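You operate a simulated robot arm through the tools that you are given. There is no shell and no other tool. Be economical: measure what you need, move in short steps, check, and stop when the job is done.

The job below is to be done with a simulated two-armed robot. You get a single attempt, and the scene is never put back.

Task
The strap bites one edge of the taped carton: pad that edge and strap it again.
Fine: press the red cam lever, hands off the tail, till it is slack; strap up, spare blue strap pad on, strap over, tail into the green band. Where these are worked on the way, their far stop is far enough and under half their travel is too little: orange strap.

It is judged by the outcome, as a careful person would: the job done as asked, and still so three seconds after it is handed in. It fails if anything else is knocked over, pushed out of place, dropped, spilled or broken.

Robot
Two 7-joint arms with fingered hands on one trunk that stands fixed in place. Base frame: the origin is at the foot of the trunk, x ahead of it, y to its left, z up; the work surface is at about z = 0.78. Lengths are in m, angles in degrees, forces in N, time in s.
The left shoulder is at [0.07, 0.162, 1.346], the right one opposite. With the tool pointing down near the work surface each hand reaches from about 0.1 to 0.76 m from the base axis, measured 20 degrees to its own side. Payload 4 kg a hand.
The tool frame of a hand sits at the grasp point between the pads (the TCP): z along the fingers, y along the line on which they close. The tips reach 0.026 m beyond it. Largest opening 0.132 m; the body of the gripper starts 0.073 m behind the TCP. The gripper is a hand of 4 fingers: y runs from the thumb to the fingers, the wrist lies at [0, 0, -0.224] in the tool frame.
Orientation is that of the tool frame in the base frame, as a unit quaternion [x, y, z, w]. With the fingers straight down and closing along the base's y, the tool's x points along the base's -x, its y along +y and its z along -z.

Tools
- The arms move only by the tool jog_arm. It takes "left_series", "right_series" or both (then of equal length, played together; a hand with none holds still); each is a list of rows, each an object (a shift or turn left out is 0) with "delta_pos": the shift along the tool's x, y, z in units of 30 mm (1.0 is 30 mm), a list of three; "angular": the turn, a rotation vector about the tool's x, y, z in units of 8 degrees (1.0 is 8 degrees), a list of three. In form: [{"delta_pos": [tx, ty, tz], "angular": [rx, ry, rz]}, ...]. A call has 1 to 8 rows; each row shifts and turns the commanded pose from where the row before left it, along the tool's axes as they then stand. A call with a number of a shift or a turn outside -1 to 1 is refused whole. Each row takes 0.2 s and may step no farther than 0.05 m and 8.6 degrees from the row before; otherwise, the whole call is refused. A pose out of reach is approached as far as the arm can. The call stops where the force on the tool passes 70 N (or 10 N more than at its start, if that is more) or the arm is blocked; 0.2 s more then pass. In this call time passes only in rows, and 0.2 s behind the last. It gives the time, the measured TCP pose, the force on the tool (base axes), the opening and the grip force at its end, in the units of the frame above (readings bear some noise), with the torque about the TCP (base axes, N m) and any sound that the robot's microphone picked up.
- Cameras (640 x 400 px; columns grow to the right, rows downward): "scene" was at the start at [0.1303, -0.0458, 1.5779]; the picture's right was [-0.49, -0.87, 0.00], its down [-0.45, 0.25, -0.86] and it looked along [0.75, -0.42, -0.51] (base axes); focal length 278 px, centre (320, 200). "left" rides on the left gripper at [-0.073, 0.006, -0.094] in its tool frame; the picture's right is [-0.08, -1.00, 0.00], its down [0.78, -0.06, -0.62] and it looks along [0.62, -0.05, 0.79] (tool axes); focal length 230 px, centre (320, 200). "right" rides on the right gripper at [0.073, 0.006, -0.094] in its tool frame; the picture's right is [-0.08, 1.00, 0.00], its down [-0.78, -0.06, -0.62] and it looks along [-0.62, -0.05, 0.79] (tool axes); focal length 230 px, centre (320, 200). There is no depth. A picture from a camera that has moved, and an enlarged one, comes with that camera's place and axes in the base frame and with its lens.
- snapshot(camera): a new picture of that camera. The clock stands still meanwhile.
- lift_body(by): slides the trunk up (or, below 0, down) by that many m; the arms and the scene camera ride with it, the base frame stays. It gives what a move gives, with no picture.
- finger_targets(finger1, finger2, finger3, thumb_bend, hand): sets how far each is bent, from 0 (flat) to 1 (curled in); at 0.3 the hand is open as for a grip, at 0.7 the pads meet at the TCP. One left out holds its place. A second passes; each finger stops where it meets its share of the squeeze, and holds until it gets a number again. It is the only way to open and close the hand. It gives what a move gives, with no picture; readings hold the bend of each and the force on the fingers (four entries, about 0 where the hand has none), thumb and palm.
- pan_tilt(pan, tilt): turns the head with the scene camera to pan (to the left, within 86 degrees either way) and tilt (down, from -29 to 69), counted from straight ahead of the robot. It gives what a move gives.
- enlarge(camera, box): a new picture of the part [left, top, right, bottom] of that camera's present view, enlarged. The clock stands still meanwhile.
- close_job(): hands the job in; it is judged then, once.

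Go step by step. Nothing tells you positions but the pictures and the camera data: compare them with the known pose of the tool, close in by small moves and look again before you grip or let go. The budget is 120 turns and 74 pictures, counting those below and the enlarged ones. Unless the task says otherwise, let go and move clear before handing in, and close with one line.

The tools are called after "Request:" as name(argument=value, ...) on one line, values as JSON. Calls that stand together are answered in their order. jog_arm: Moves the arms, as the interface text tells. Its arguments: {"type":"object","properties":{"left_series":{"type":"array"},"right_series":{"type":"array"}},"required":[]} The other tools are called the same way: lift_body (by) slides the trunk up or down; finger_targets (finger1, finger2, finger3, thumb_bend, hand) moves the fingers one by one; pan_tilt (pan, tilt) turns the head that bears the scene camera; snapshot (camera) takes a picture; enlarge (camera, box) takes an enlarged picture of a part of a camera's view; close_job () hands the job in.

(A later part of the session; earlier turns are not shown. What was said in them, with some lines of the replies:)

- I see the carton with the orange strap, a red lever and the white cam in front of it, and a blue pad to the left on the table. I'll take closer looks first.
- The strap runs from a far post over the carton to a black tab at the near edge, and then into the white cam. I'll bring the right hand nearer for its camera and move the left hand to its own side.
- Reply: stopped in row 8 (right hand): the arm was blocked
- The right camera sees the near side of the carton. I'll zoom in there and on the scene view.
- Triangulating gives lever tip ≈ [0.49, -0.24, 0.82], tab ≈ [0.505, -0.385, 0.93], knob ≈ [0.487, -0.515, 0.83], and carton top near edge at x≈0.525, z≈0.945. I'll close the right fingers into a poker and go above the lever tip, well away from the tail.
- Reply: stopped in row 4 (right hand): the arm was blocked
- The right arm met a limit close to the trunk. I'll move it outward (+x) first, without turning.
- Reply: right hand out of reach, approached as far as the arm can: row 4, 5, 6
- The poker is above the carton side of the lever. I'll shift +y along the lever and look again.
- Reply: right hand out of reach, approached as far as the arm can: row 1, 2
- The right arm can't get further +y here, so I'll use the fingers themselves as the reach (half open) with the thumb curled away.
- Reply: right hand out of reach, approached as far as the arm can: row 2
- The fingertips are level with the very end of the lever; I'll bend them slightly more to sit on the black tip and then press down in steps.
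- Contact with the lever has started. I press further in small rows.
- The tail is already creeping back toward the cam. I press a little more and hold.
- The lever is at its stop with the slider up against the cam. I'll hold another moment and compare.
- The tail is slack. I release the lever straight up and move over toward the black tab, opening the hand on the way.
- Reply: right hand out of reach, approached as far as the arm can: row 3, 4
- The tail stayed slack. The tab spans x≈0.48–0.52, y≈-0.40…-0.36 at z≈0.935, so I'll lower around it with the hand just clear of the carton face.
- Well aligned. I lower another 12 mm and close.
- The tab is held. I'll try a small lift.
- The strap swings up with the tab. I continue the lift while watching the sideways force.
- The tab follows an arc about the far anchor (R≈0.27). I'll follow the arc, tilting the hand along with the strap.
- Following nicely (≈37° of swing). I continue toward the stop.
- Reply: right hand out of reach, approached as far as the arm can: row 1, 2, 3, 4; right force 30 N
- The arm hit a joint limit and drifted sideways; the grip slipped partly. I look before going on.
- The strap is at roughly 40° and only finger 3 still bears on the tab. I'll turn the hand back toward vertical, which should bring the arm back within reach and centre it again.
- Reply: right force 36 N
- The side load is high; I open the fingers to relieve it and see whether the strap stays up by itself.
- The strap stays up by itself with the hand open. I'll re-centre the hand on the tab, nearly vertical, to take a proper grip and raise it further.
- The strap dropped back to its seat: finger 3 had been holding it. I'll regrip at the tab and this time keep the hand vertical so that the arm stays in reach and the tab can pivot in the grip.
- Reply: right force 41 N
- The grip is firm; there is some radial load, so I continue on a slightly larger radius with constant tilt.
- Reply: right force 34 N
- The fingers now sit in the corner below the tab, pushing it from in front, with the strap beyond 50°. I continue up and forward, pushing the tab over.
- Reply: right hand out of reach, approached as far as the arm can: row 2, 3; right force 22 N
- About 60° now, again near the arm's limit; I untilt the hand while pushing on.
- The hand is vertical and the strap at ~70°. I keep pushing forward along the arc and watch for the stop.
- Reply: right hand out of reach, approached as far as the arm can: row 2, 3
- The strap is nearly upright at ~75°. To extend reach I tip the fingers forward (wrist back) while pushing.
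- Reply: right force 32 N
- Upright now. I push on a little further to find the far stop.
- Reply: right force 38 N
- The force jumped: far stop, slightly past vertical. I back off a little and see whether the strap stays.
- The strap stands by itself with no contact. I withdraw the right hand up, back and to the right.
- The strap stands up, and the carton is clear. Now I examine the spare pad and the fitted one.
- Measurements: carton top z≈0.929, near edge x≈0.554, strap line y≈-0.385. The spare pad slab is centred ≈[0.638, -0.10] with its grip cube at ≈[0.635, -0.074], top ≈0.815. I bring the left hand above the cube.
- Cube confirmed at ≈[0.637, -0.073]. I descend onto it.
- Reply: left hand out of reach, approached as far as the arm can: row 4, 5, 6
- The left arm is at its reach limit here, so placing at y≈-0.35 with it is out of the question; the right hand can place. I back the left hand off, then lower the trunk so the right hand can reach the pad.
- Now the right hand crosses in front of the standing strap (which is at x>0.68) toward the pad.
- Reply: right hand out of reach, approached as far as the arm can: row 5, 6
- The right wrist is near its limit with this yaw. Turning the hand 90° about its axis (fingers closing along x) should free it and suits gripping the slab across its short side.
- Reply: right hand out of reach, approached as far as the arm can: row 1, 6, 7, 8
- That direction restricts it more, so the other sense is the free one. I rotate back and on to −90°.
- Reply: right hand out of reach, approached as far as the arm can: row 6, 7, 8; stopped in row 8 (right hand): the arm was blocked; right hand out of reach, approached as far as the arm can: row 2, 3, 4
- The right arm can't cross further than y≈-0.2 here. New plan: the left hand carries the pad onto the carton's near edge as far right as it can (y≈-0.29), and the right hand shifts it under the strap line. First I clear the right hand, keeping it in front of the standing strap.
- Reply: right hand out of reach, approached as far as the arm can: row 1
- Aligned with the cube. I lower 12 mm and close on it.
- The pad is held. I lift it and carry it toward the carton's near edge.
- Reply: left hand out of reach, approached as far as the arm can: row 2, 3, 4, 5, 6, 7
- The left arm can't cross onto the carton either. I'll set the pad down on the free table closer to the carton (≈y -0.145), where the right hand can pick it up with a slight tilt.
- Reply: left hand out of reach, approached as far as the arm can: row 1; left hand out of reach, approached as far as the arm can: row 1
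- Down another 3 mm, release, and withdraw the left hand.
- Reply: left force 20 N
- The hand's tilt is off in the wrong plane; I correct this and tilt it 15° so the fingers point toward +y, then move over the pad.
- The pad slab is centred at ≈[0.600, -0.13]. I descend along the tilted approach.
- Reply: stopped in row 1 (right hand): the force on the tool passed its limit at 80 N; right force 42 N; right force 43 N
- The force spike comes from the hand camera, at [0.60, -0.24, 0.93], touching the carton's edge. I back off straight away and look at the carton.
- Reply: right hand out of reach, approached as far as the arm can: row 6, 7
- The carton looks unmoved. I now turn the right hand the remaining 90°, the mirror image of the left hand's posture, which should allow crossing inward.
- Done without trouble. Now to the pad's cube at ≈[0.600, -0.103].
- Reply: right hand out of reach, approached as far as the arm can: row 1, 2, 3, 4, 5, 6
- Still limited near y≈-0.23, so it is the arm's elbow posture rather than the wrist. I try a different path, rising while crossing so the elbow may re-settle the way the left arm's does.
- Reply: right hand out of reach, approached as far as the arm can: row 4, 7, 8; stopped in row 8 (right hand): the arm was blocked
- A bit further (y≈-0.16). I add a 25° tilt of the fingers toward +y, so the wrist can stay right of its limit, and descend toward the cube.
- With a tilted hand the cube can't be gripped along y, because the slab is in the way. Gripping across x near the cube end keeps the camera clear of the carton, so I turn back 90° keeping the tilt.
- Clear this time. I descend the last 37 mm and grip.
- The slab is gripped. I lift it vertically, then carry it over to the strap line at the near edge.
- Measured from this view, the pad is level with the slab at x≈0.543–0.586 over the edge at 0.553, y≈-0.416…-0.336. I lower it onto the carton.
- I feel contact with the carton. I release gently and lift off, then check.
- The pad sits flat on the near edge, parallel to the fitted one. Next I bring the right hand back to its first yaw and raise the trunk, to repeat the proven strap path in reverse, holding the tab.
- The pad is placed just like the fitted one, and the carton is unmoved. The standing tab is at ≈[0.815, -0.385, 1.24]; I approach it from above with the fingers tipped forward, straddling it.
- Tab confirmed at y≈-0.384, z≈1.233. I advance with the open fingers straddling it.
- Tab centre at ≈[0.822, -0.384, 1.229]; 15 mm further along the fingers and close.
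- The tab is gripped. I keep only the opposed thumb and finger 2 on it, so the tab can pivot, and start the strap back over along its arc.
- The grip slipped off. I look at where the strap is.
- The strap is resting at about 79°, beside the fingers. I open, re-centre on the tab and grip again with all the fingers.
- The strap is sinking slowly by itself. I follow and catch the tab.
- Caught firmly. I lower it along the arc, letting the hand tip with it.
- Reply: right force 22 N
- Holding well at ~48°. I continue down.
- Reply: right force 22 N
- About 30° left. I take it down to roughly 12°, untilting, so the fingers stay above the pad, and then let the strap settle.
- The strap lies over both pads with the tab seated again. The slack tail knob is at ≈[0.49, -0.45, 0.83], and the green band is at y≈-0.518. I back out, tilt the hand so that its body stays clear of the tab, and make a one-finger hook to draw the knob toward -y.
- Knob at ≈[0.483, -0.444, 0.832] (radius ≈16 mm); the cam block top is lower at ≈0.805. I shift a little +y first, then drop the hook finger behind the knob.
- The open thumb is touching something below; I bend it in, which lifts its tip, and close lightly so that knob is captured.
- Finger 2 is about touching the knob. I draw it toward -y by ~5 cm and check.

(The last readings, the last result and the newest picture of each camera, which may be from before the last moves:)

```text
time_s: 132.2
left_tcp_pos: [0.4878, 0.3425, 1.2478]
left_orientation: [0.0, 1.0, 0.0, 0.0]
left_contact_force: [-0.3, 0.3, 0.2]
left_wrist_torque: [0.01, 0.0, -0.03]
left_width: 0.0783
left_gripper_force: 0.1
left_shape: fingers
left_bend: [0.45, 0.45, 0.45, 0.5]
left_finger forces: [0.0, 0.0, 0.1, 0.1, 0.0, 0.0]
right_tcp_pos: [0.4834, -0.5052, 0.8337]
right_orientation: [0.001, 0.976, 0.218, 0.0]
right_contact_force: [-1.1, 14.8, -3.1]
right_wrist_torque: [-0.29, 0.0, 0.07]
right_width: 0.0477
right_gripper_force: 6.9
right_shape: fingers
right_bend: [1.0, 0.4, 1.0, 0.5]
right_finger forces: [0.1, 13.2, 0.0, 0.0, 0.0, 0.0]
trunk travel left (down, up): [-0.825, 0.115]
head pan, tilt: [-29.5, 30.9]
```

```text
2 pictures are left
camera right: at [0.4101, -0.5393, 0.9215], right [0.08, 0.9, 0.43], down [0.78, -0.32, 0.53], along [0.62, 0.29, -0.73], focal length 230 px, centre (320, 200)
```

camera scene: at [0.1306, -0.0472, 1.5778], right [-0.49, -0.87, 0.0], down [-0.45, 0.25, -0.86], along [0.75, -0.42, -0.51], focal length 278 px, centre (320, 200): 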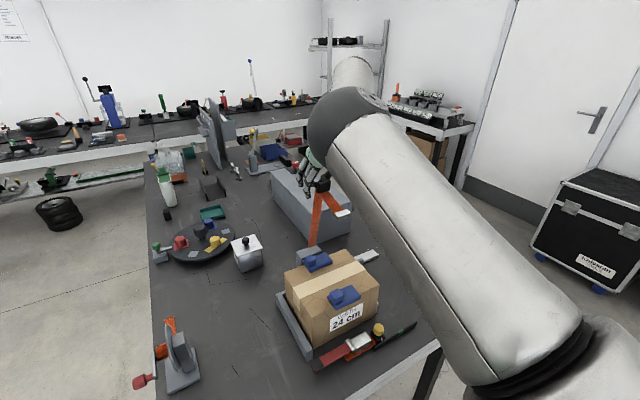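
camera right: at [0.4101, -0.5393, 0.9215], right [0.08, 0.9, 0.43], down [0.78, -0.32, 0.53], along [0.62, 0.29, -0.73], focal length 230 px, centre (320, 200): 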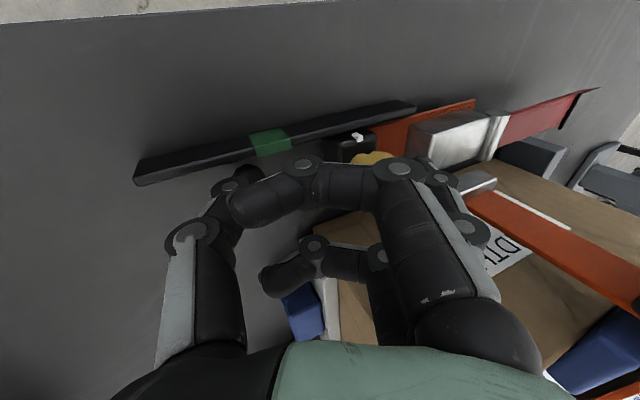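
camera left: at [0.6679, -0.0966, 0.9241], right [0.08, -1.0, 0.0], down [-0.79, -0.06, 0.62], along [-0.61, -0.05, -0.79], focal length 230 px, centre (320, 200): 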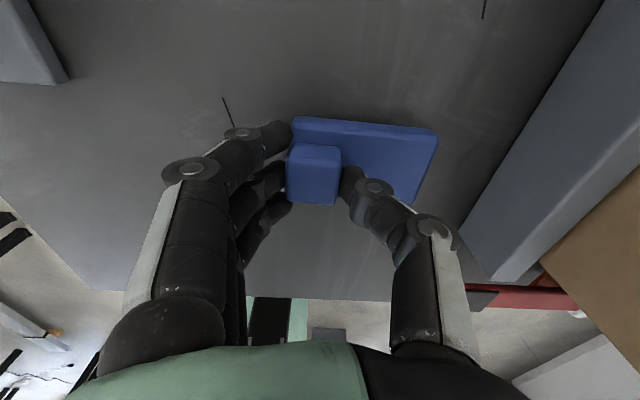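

One finger yields at ~13 N and the knob moved only slightly. I'll lift off, add a second finger beside it so the knob nests between the two, and go again.

Request:
jog_arm(right_series=[{"delta_pos": [0, 0.76, 0.35]}, {"delta_pos": [0, 0.84, 0.39]}, {"delta_pos": [0.2, 0.28, -0.6]}, {"delta_pos": [0.25, 0.28, -0.6]}])

Request:
finger_targets(hand="right", finger1=1.0, finger2=0.5, finger3=0.5, thumb_bend=0.5)

Request:
jog_arm(right_series=[{"delta_pos": [0, -0.28, 0.6]}, {"delta_pos": [0, -0.28, 0.6]}])

Request:
finger_targets(hand="right", finger2=0.75, finger3=0.75)

```text
time_s: 133.2
left_tcp_pos: [0.4875, 0.3425, 1.2471]
left_orientation: [0.0, 1.0, 0.0, 0.0]
left_contact_force: [-0.6, 0.8, 0.2]
left_wrist_torque: [0.0, 0.05, -0.02]
left_width: 0.0781
left_gripper_force: 0.0
left_shape: fingers
left_bend: [0.45, 0.45, 0.45, 0.5]
left_finger forces: [0.1, 0.0, 0.0, 0.0, 0.0, 0.1]
right_tcp_pos: [0.4686, -0.4537, 0.8736]
right_orientation: [0.0, 0.976, 0.217, 0.001]
right_contact_force: [0.1, 0.8, 0.0]
right_wrist_torque: [0.01, -0.01, 0.01]
right_width: 0.0477
right_gripper_force: 0.1
right_shape: fingers
right_bend: [1.0, 0.52, 1.0, 0.5]
right_finger forces: [0.0, 0.0, 0.0, 0.0, 0.1, 0.0]
trunk travel left (down, up): [-0.825, 0.115]
head pan, tilt: [-29.5, 30.9]
```

```text
time_s: 134.2
left_tcp_pos: [0.488, 0.341, 1.2465]
left_orientation: [0.0, 1.0, 0.001, 0.0]
left_contact_force: [0.4, 0.7, 0.6]
left_wrist_torque: [0.0, 0.0, 0.02]
left_width: 0.0782
left_gripper_force: 0.1
left_shape: fingers
left_bend: [0.45, 0.45, 0.45, 0.5]
left_finger forces: [0.0, 0.0, 0.1, 0.0, 0.0, 0.0]
right_tcp_pos: [0.4697, -0.4531, 0.8742]
right_orientation: [0.0, 0.976, 0.219, 0.0]
right_contact_force: [0.1, -0.6, 0.0]
right_wrist_torque: [-0.01, 0.01, -0.02]
right_width: 0.0475
right_gripper_force: 0.1
right_shape: fingers
right_bend: [1.0, 0.5, 0.5, 0.5]
right_finger forces: [0.0, 0.0, 0.0, 0.0, 0.0, 0.0]
trunk travel left (down, up): [-0.825, 0.115]
head pan, tilt: [-29.5, 30.9]
```

```text
time_s: 134.8
left_tcp_pos: [0.4827, 0.3442, 1.2491]
left_orientation: [0.001, 1.0, 0.0, 0.002]
left_contact_force: [-0.6, -0.6, 0.1]
left_wrist_torque: [0.02, -0.01, -0.01]
left_width: 0.0782
left_gripper_force: 0.1
left_shape: fingers
left_bend: [0.45, 0.45, 0.45, 0.5]
left_finger forces: [0.0, 0.0, 0.0, 0.1, 0.1, 0.0]
right_tcp_pos: [0.4653, -0.4546, 0.8378]
right_orientation: [0.001, 0.976, 0.216, 0.004]
right_contact_force: [-2.0, -16.3, 47.4]
right_wrist_torque: [-0.92, 0.22, -0.01]
right_width: 0.0402
right_gripper_force: 26.8
right_shape: fingers
right_bend: [1.0, 0.5, 0.5, 0.6]
right_finger forces: [0.0, 0.1, 0.0, 0.1, 54.5, 0.0]
trunk travel left (down, up): [-0.825, 0.115]
head pan, tilt: [-29.5, 30.9]
```

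```text
time_s: 135.8
left_tcp_pos: [0.4828, 0.3448, 1.2485]
left_orientation: [0.0, 1.0, -0.001, 0.003]
left_contact_force: [-0.3, 0.2, -1.0]
left_wrist_torque: [0.03, -0.01, -0.01]
left_width: 0.0783
left_gripper_force: 0.0
left_shape: fingers
left_bend: [0.45, 0.45, 0.45, 0.5]
left_finger forces: [0.1, 0.1, 0.0, 0.1, 0.0, 0.0]
right_tcp_pos: [0.465, -0.4539, 0.8373]
right_orientation: [0.0, 0.976, 0.216, 0.004]
right_contact_force: [-4.2, -17.0, 55.2]
right_wrist_torque: [-1.46, 0.34, 0.23]
right_width: 0.0397
right_gripper_force: 41.2
right_shape: fingers
right_bend: [1.0, 0.74, 0.63, 0.61]
right_finger forces: [0.1, 2.8, 10.0, 0.0, 68.7, 0.1]
trunk travel left (down, up): [-0.825, 0.115]
head pan, tilt: [-29.5, 30.9]
```

The thumb is bearing on the slider; I raise the hand 12 mm to free it and then pull again.

Request:
jog_arm(right_series=[{"delta_pos": [0, 0.17, -0.37]}])

Request:
finger_targets(hand="right", thumb_bend=0.45, finger2=0.75, finger3=0.75)

Request:
jog_arm(right_series=[{"delta_pos": [0, -0.45, -0.21]}, {"delta_pos": [0, -0.45, -0.21]}, {"delta_pos": [0, -0.45, -0.21]}])

```text
time_s: 136.2
left_tcp_pos: [0.4859, 0.3439, 1.2464]
left_orientation: [-0.001, 1.0, 0.0, 0.002]
left_contact_force: [0.5, -0.3, -0.3]
left_wrist_torque: [0.01, 0.03, 0.02]
left_width: 0.0784
left_gripper_force: 0.0
left_shape: fingers
left_bend: [0.45, 0.45, 0.45, 0.5]
left_finger forces: [0.1, 0.0, 0.0, 0.0, 0.0, 0.0]
right_tcp_pos: [0.4668, -0.4511, 0.8443]
right_orientation: [0.001, 0.975, 0.22, -0.003]
right_contact_force: [-10.7, 4.6, 4.4]
right_wrist_torque: [-0.44, 0.43, 0.15]
right_width: 0.0426
right_gripper_force: 22.7
right_shape: fingers
right_bend: [1.0, 0.74, 0.63, 0.57]
right_finger forces: [0.1, 9.1, 9.3, 0.0, 27.0, 0.1]
trunk travel left (down, up): [-0.825, 0.115]
head pan, tilt: [-29.5, 30.9]
```

```text
time_s: 137.2
left_tcp_pos: [0.4861, 0.3443, 1.2476]
left_orientation: [0.0, 1.0, 0.0, 0.001]
left_contact_force: [-0.8, 0.2, 0.6]
left_wrist_torque: [-0.01, 0.0, 0.0]
left_width: 0.0782
left_gripper_force: 0.1
left_shape: fingers
left_bend: [0.45, 0.45, 0.45, 0.5]
left_finger forces: [0.1, 0.1, 0.0, 0.0, 0.2, 0.1]
right_tcp_pos: [0.4671, -0.4519, 0.8476]
right_orientation: [0.001, 0.976, 0.218, 0.0]
right_contact_force: [-18.7, 19.3, -10.7]
right_wrist_torque: [-0.24, 0.5, 0.4]
right_width: 0.0442
right_gripper_force: 23.6
right_shape: fingers
right_bend: [1.0, 0.73, 0.63, 0.52]
right_finger forces: [0.0, 21.5, 12.7, 0.0, 13.7, 0.0]
trunk travel left (down, up): [-0.825, 0.115]
head pan, tilt: [-29.5, 30.9]
```

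```text
time_s: 138.0
left_tcp_pos: [0.484, 0.343, 1.2471]
left_orientation: [0.0, 1.0, 0.0, 0.001]
left_contact_force: [0.2, 0.1, -0.2]
left_wrist_torque: [-0.01, -0.03, 0.01]
left_width: 0.0782
left_gripper_force: 0.0
left_shape: fingers
left_bend: [0.45, 0.45, 0.45, 0.5]
left_finger forces: [0.0, 0.0, 0.0, 0.0, 0.0, 0.0]
right_tcp_pos: [0.4675, -0.4982, 0.8483]
right_orientation: [0.003, 0.976, 0.217, -0.001]
right_contact_force: [-22.9, 21.8, -11.5]
right_wrist_torque: [-0.4, 0.61, 0.46]
right_width: 0.0446
right_gripper_force: 28.2
right_shape: fingers
right_bend: [1.0, 0.72, 0.61, 0.51]
right_finger forces: [0.1, 25.0, 14.0, 0.0, 15.9, 0.0]
trunk travel left (down, up): [-0.825, 0.115]
head pan, tilt: [-29.5, 30.9]
```

Now the knob comes along (≈45 mm). About 12 mm more, then I check the pointer against the green band.

Request:
jog_arm(right_series=[{"delta_pos": [0, -0.33, -0.155]}])

Request:
snapshot(camera="right")

```text
time_s: 138.4
left_tcp_pos: [0.4868, 0.3432, 1.2464]
left_orientation: [0.0, 1.0, 0.0, 0.001]
left_contact_force: [-0.5, 0.7, 0.0]
left_wrist_torque: [-0.01, 0.01, -0.01]
left_width: 0.0782
left_gripper_force: 0.0
left_shape: fingers
left_bend: [0.45, 0.45, 0.45, 0.5]
left_finger forces: [0.1, 0.1, 0.0, 0.1, 0.0, 0.0]
right_tcp_pos: [0.4665, -0.5093, 0.8484]
right_orientation: [0.0, 0.976, 0.218, 0.0]
right_contact_force: [-24.9, 22.4, -13.3]
right_wrist_torque: [-0.47, 0.58, 0.55]
right_width: 0.0446
right_gripper_force: 28.4
right_shape: fingers
right_bend: [1.0, 0.72, 0.61, 0.51]
right_finger forces: [0.0, 27.8, 14.4, 0.1, 15.5, 0.0]
trunk travel left (down, up): [-0.825, 0.115]
head pan, tilt: [-29.5, 30.9]
```

```text
1 pictures are left
camera right: at [0.3944, -0.5431, 0.9354], right [0.08, 0.9, 0.42], down [0.79, -0.32, 0.53], along [0.61, 0.29, -0.73], focal length 230 px, centre (320, 200)
```

right: 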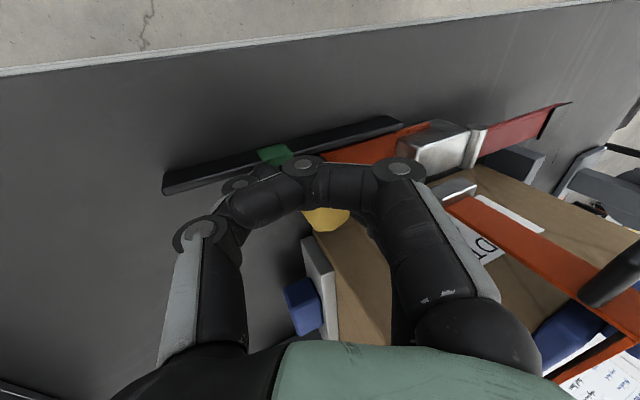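

Relative to the green band (y≈-0.516) I put the pointer near y≈-0.50, so it needs ~15 mm more. I pull that, then release gently.

Request:
jog_arm(right_series=[{"delta_pos": [0, -0.23, -0.105]}, {"delta_pos": [0, -0.22, -0.1]}])

```text
time_s: 139.0
left_tcp_pos: [0.4845, 0.3442, 1.248]
left_orientation: [0.001, 1.0, 0.0, 0.002]
left_contact_force: [-0.1, -0.7, 0.6]
left_wrist_torque: [0.03, 0.0, 0.01]
left_width: 0.0783
left_gripper_force: 0.0
left_shape: fingers
left_bend: [0.45, 0.45, 0.45, 0.5]
left_finger forces: [0.0, 0.0, 0.1, 0.1, 0.0, 0.0]
right_tcp_pos: [0.4678, -0.5227, 0.847]
right_orientation: [0.001, 0.976, 0.218, -0.001]
right_contact_force: [-24.2, 24.2, -11.1]
right_wrist_torque: [-0.44, 0.59, 0.52]
right_width: 0.0447
right_gripper_force: 30.0
right_shape: fingers
right_bend: [1.0, 0.72, 0.61, 0.51]
right_finger forces: [0.1, 27.3, 15.4, 0.0, 16.7, 0.1]
trunk travel left (down, up): [-0.825, 0.115]
head pan, tilt: [-29.5, 30.9]
```

Request:
finger_targets(hand="right", finger2=0.45, finger3=0.45, thumb_bend=0.42)

Request:
jog_arm(right_series=[{"delta_pos": [0, 0.14, -0.3]}, {"delta_pos": [0, 0.28, -0.6]}, {"delta_pos": [0, 0.4, -0.9]}, {"delta_pos": [0, 0.4, -0.9]}, {"delta_pos": [0.5, 0, -0.9]}, {"delta_pos": [0.5, 0, -0.9], "angular": [0.8, 0, 0]}, {"delta_pos": [0.5, -0.3, -0.3], "angular": [0.8, 0, 0]}, {"delta_pos": [0.5, -0.3, 0], "angular": [0.8, 0, 0]}])

```text
time_s: 140.0
left_tcp_pos: [0.4899, 0.3419, 1.2454]
left_orientation: [0.0, 1.0, 0.0, -0.001]
left_contact_force: [-1.1, 0.0, 1.3]
left_wrist_torque: [0.02, -0.02, 0.0]
left_width: 0.0782
left_gripper_force: 0.1
left_shape: fingers
left_bend: [0.45, 0.45, 0.45, 0.5]
left_finger forces: [0.1, 0.1, 0.0, 0.0, 0.0, 0.0]
right_tcp_pos: [0.4735, -0.5245, 0.8461]
right_orientation: [0.001, 0.976, 0.218, 0.001]
right_contact_force: [8.9, -1.4, 2.2]
right_wrist_torque: [-0.13, -0.41, 0.36]
right_width: 0.0524
right_gripper_force: 4.4
right_shape: fingers
right_bend: [1.0, 0.45, 0.45, 0.42]
right_finger forces: [0.0, 0.1, 0.1, 0.1, 9.1, 0.0]
trunk travel left (down, up): [-0.825, 0.115]
head pan, tilt: [-29.5, 30.9]
```

```text
time_s: 141.8
left_tcp_pos: [0.4886, 0.3419, 1.2468]
left_orientation: [0.001, 1.0, 0.001, -0.001]
left_contact_force: [0.1, -0.3, 0.5]
left_wrist_torque: [-0.01, -0.05, -0.01]
left_width: 0.0782
left_gripper_force: 0.1
left_shape: fingers
left_bend: [0.45, 0.45, 0.45, 0.5]
left_finger forces: [0.0, 0.0, 0.1, 0.0, 0.0, 0.0]
right_tcp_pos: [0.4076, -0.5706, 0.9873]
right_orientation: [0.001, 0.999, 0.052, 0.0]
right_contact_force: [-1.0, -0.5, -0.1]
right_wrist_torque: [-0.03, -0.01, 0.01]
right_width: 0.0524
right_gripper_force: 0.0
right_shape: fingers
right_bend: [1.0, 0.45, 0.45, 0.42]
right_finger forces: [0.0, 0.0, 0.1, 0.0, 0.0, 0.0]
trunk travel left (down, up): [-0.825, 0.115]
head pan, tilt: [-29.5, 30.9]
```

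I open the curled finger so it doesn't block the camera, and take the last picture, enlarged, of pointer and band.

Request:
finger_targets(hand="right", finger1=0.4, finger2=0.4, finger3=0.4, thumb_bend=0.4)

Request:
enlarge(camera="right", box=[220, 70, 460, 230])

```text
time_s: 142.8
left_tcp_pos: [0.4891, 0.3431, 1.2481]
left_orientation: [0.0, 1.0, 0.001, 0.0]
left_contact_force: [-0.7, 0.5, -0.6]
left_wrist_torque: [0.0, -0.01, 0.01]
left_width: 0.0783
left_gripper_force: 0.1
left_shape: fingers
left_bend: [0.45, 0.45, 0.45, 0.5]
left_finger forces: [0.1, 0.1, 0.1, 0.1, 0.1, 0.1]
right_tcp_pos: [0.4086, -0.5704, 0.9863]
right_orientation: [0.001, 0.999, 0.051, 0.0]
right_contact_force: [0.3, 0.2, 0.6]
right_wrist_torque: [-0.02, -0.01, 0.0]
right_width: 0.1028
right_gripper_force: 0.0
right_shape: fingers
right_bend: [0.4, 0.4, 0.4, 0.4]
right_finger forces: [0.0, 0.0, 0.0, 0.1, 0.0, 0.1]
trunk travel left (down, up): [-0.825, 0.115]
head pan, tilt: [-29.5, 30.9]
```

```text
2.50 times, centred on (340, 150) of right
camera zoom: at [0.3362, -0.5727, 1.0806], right [0.08, 0.99, 0.1], down [0.78, -0.13, 0.61], along [0.61, 0.03, -0.79], focal length 575 px, centre (270, 325)
```

zoom: 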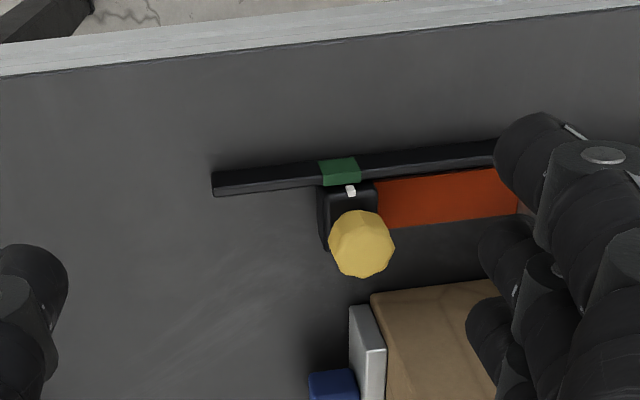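

The white pointer is inside the green band and stayed there after release. The strap lies over both pads, and both hands are off. I raise the right hand a little further clear and hand in.

Request:
jog_arm(right_series=[{"delta_pos": [0.2, -0.5, -1]}, {"delta_pos": [0.2, -0.5, -1]}, {"delta_pos": [0, -0.5, -1]}])

Request:
close_job()

```text
time_s: 143.6
left_tcp_pos: [0.4876, 0.342, 1.246]
left_orientation: [0.0, 1.0, 0.001, 0.0]
left_contact_force: [0.1, -0.2, -0.3]
left_wrist_torque: [0.04, 0.01, -0.01]
left_width: 0.0781
left_gripper_force: 0.0
left_shape: fingers
left_bend: [0.45, 0.45, 0.45, 0.5]
left_finger forces: [0.0, 0.0, 0.0, 0.0, 0.0, 0.0]
right_tcp_pos: [0.3991, -0.6228, 1.072]
right_orientation: [0.001, 0.999, 0.053, 0.0]
right_contact_force: [0.9, 0.7, -0.5]
right_wrist_torque: [0.01, -0.03, 0.03]
right_width: 0.1032
right_gripper_force: 0.1
right_shape: fingers
right_bend: [0.4, 0.4, 0.4, 0.4]
right_finger forces: [0.1, 0.1, 0.1, 0.0, 0.0, 0.0]
trunk travel left (down, up): [-0.825, 0.115]
head pan, tilt: [-29.5, 30.9]
```

```text
The job is handed in.
```

The job is handed in: the spare pad is on the bitten edge, the strap lies over both pads, and the tail pointer was inside the green band, toward its slack side, in the last picture; on the way a hand camera bumped the carton edge once (about 80 N), and the carton did not look moved afterwards.
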